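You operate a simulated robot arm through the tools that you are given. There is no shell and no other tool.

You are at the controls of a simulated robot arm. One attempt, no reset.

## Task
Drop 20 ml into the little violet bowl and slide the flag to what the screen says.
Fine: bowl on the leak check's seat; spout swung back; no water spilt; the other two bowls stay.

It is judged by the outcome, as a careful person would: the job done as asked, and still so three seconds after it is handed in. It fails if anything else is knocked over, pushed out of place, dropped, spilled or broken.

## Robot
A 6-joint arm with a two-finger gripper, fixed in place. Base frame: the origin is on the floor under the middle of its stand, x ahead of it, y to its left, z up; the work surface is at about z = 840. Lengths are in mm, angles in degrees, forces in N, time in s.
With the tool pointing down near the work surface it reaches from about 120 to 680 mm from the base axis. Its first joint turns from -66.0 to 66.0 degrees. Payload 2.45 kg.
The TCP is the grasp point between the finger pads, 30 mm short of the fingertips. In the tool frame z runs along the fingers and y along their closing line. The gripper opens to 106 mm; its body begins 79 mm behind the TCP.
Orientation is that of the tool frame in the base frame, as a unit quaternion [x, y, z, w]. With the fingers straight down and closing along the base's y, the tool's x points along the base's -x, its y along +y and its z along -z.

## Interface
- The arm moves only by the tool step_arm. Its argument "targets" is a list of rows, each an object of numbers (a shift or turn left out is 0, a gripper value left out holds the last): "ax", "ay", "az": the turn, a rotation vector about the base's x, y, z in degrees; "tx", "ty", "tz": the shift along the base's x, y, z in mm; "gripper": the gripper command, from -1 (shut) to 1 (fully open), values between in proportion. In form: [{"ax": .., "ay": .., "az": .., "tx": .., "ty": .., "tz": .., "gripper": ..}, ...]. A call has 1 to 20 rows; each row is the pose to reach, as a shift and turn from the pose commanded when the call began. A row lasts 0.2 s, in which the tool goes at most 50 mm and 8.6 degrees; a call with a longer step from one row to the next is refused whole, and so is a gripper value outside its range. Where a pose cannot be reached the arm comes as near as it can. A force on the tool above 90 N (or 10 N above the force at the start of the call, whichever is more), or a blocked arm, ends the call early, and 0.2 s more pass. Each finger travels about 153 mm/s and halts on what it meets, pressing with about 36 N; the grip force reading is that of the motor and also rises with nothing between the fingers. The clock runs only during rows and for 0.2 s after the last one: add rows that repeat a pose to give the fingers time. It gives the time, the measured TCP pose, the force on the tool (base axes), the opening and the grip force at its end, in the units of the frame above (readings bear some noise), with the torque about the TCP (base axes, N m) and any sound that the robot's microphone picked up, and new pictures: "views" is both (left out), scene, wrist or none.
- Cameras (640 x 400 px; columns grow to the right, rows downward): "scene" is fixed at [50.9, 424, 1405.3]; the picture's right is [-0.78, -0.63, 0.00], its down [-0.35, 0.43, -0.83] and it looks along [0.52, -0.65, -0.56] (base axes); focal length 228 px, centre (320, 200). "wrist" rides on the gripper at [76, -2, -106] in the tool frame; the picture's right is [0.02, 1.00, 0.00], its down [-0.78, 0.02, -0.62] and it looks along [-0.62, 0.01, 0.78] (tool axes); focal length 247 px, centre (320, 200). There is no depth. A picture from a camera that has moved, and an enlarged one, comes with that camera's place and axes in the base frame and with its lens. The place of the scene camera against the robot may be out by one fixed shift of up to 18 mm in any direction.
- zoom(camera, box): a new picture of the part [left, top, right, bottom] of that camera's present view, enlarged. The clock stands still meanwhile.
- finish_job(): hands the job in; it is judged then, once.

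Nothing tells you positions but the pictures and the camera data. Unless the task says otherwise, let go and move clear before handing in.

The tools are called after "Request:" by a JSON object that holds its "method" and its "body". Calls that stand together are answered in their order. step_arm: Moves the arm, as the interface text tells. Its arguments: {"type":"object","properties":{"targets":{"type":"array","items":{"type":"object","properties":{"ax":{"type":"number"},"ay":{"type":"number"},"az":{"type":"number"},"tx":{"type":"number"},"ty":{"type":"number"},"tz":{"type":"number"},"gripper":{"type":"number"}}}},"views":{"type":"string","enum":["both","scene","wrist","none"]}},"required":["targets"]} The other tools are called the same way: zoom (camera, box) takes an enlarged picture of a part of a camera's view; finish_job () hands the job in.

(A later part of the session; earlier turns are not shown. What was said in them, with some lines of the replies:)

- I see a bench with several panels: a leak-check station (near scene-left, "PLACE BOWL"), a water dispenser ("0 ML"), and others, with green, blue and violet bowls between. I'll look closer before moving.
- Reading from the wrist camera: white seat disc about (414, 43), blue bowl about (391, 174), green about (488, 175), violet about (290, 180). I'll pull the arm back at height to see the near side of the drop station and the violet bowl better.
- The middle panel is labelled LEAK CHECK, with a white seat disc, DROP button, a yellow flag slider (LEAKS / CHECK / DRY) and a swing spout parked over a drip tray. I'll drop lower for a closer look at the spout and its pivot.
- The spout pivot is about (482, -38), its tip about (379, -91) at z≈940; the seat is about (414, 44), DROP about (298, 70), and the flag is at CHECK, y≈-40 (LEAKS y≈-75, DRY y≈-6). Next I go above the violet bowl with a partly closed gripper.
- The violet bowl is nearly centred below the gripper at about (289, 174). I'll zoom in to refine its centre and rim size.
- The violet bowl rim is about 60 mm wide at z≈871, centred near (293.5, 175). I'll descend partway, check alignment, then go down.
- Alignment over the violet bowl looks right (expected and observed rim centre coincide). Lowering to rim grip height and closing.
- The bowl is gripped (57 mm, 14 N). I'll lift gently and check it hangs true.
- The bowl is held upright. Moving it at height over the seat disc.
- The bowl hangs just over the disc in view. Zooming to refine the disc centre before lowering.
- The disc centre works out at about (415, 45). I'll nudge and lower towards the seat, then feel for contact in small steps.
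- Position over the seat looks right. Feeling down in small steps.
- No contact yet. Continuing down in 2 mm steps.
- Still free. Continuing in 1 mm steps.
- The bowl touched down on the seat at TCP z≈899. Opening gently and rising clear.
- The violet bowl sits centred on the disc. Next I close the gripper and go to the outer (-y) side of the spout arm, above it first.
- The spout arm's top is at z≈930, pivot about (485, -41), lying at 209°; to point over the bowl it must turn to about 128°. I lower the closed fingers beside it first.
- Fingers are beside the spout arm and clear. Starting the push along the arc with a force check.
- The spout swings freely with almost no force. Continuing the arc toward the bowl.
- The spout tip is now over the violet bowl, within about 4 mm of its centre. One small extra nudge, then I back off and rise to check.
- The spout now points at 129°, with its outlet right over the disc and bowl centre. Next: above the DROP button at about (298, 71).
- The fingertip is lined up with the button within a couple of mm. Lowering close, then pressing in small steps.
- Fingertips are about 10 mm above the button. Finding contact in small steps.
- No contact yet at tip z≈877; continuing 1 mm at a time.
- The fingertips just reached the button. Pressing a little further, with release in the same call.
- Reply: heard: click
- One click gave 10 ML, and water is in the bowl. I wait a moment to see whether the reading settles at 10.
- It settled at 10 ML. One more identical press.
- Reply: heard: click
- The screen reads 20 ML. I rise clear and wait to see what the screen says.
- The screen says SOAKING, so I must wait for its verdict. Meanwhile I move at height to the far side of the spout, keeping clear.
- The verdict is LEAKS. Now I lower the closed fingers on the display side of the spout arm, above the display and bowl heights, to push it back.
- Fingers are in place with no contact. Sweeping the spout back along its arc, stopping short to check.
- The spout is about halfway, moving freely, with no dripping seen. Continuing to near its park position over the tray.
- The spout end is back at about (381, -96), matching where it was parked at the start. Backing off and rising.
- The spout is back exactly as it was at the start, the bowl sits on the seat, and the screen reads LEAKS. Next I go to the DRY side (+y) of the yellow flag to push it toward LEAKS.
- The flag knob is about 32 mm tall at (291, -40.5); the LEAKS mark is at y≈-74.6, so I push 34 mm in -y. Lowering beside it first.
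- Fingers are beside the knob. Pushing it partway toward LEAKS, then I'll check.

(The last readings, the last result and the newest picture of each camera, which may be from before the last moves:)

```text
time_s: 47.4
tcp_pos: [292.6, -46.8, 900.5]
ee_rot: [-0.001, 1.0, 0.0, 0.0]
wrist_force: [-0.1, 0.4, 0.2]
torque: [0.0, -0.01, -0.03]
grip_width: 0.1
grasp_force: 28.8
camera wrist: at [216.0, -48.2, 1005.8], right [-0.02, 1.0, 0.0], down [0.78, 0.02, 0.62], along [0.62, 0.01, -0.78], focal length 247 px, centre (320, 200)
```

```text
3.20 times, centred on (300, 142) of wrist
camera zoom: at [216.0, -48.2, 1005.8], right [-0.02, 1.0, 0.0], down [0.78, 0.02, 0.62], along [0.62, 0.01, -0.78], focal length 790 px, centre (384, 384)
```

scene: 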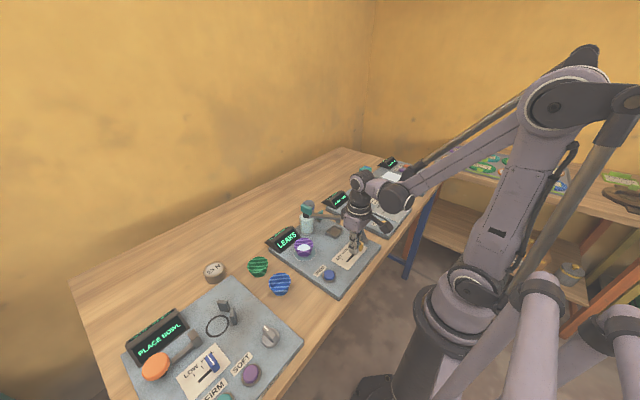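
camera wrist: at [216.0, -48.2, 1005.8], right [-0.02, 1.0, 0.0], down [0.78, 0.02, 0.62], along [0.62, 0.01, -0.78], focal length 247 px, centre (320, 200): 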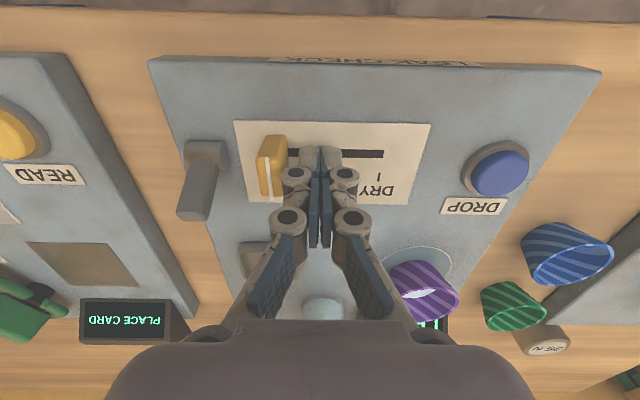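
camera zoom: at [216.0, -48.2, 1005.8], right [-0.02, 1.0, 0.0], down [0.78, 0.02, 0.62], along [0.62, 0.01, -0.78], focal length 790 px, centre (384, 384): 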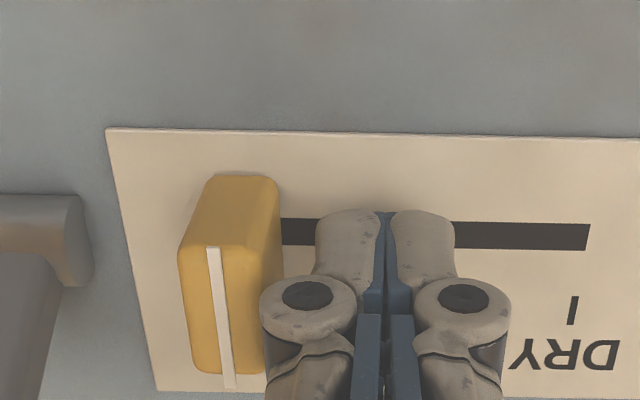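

The knob's line now reads y≈-74.6, about at the LEAKS mark. Backing away in +y and rising to verify.

Request:
{"method": "step_arm", "body": {"targets": [{"ty": 8}, {"ty": 20}, {"ty": 28, "tz": 10}, {"ty": 35, "tz": 45}, {"ty": 40, "tz": 85}, {"tx": -5, "ty": 40, "tz": 120}, {"tx": -5, "ty": 40, "tz": 150}], "views": "both"}}

Request:
{"method": "zoom", "body": {"camera": "wrist", "box": [200, 40, 400, 165]}}

Request:
{"method": "zoom", "body": {"camera": "scene", "box": [305, 210, 385, 290]}}

```text
time_s: 49.0
tcp_pos: [288.0, -7.1, 1051.5]
ee_rot: [0.0, 1.0, 0.0, 0.0]
wrist_force: [-0.4, 0.1, 0.7]
torque: [-0.01, 0.02, 0.0]
grip_width: 0.0
grasp_force: 28.2
camera wrist: at [211.4, -8.4, 1157.1], right [-0.02, 1.0, 0.0], down [0.78, 0.02, 0.62], along [0.62, 0.01, -0.78], focal length 247 px, centre (320, 200)
```

scene: 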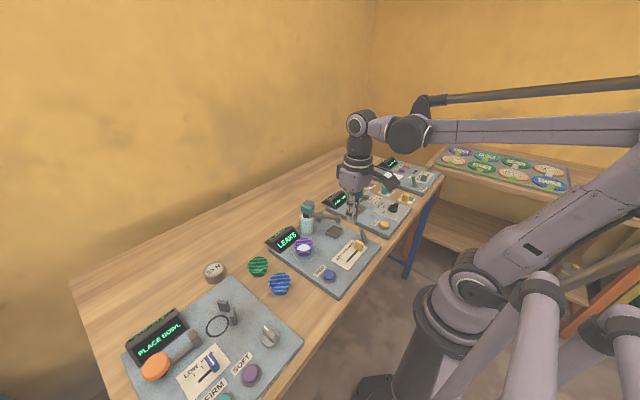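
wrist: 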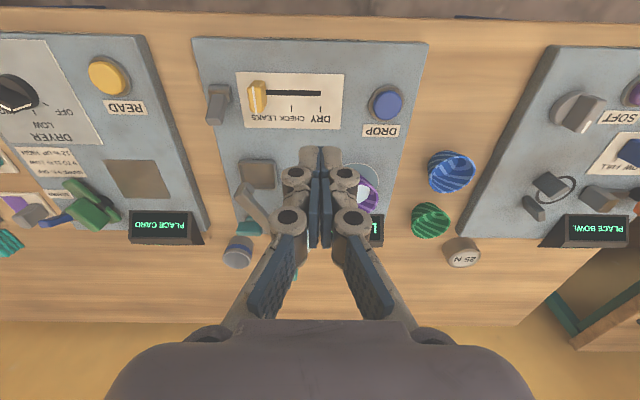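

```text
3.20 times, centred on (300, 102) of wrist
camera zoom: at [211.4, -8.4, 1157.1], right [-0.02, 1.0, 0.0], down [0.78, 0.02, 0.62], along [0.62, 0.01, -0.78], focal length 790 px, centre (384, 512)
```

zoom: 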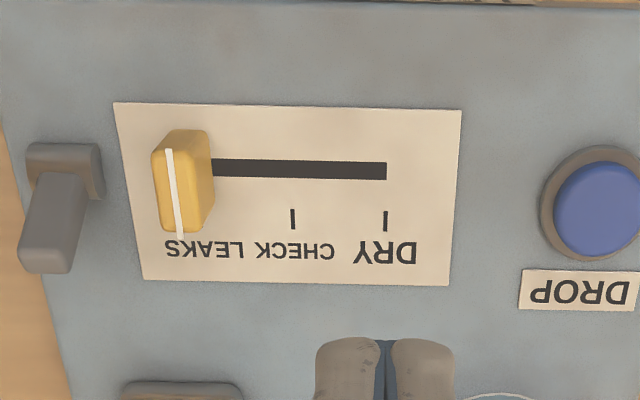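

```text
5.00 times, centred on (345, 250) of scene
camera zoom: at [50.8, 424.0, 1405.3], right [-0.78, -0.63, 0.0], down [-0.35, 0.43, -0.83], along [0.52, -0.65, -0.56], focal length 1141 px, centre (195, -50)
```

zoom: 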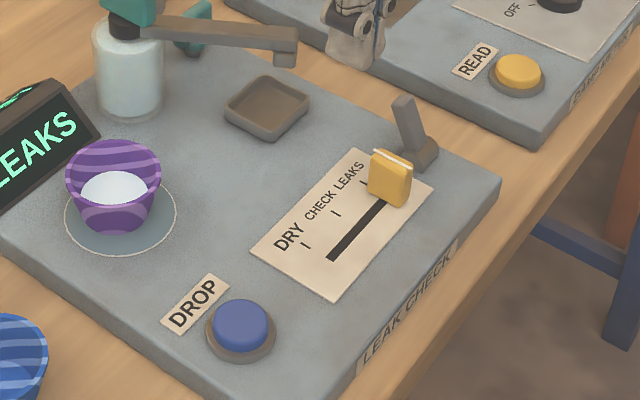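

The flag's line is at y≈-74.7 against the LEAKS mark at -75, and the screen still says LEAKS. I'll rise a bit more and take a final overall look.

Request:
{"method": "step_arm", "body": {"targets": [{"tz": 40}, {"tz": 80}, {"tz": 120}, {"tz": 160}, {"tz": 180}, {"tz": 180}, {"tz": 180}], "views": "both"}}

Request:
{"method": "zoom", "body": {"camera": "scene", "box": [235, 190, 395, 310]}}

Request:
{"method": "zoom", "body": {"camera": "wrist", "box": [200, 40, 460, 210]}}

```text
time_s: 50.6
tcp_pos: [285.6, -6.6, 1231.3]
ee_rot: [0.0, 1.0, 0.0, 0.0]
wrist_force: [0.2, 0.5, -1.2]
torque: [-0.03, -0.02, 0.02]
grip_width: 0.0
grasp_force: 29.0
camera wrist: at [209.4, -6.5, 1336.3], right [-0.02, 1.0, 0.0], down [0.78, 0.02, 0.62], along [0.62, 0.01, -0.78], focal length 247 px, centre (320, 200)
```

scene: 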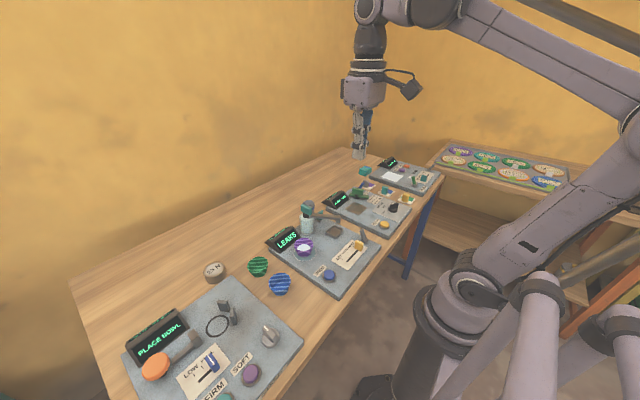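
wrist: 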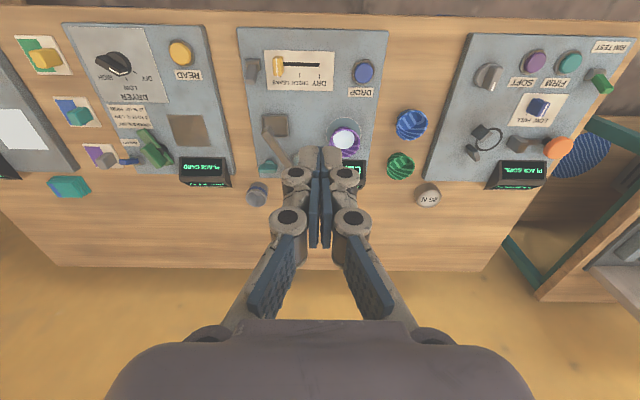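

```text
3.33 times, centred on (315, 250) of scene
camera zoom: at [50.9, 424.0, 1405.3], right [-0.78, -0.63, 0.0], down [-0.35, 0.43, -0.83], along [0.52, -0.65, -0.56], focal length 760 px, centre (337, 33)
```

zoom: 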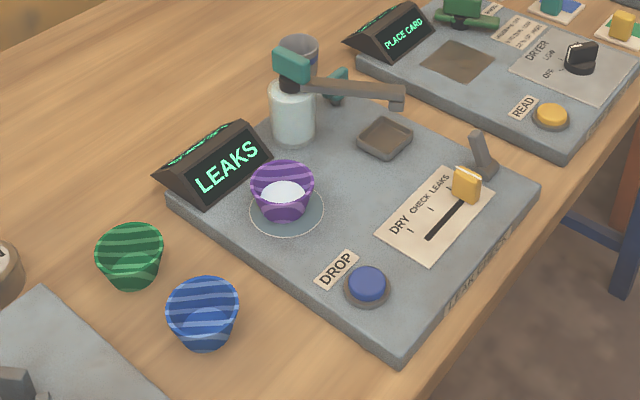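

```text
2.35 times, centred on (330, 125) of wrist
camera zoom: at [209.4, -6.5, 1336.3], right [-0.02, 1.0, 0.0], down [0.78, 0.02, 0.62], along [0.62, 0.01, -0.78], focal length 581 px, centre (296, 376)
```

zoom: 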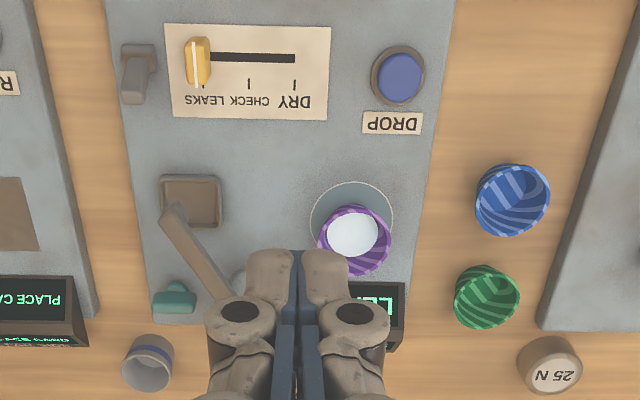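

The violet bowl with 20 ml is on the leak-check seat, and the screen and flag both say LEAKS. The spout is parked back over its tray, and the blue and green bowls have not moved. The arm is clear, so I'm handing in.

Request:
{"method": "finish_job", "body": {}}

```text
The job is handed in.
```

The violet bowl is on the leak check's seat with 20 ml in it, from two 10 ml drops. The screen's verdict was LEAKS, so I slid the flag to LEAKS.

- **Spout:** it is swung back over its drip tray, in the same position it started in.
- **Water:** I saw no spills or drips. The paper under the bowl turned grey and damp-looking during the check, which fits a bowl that leaks.
- **Other bowls:** the blue and green bowls are where they were, and nothing else was touched.
- **Arm:** it is empty-handed and well clear of the bench.
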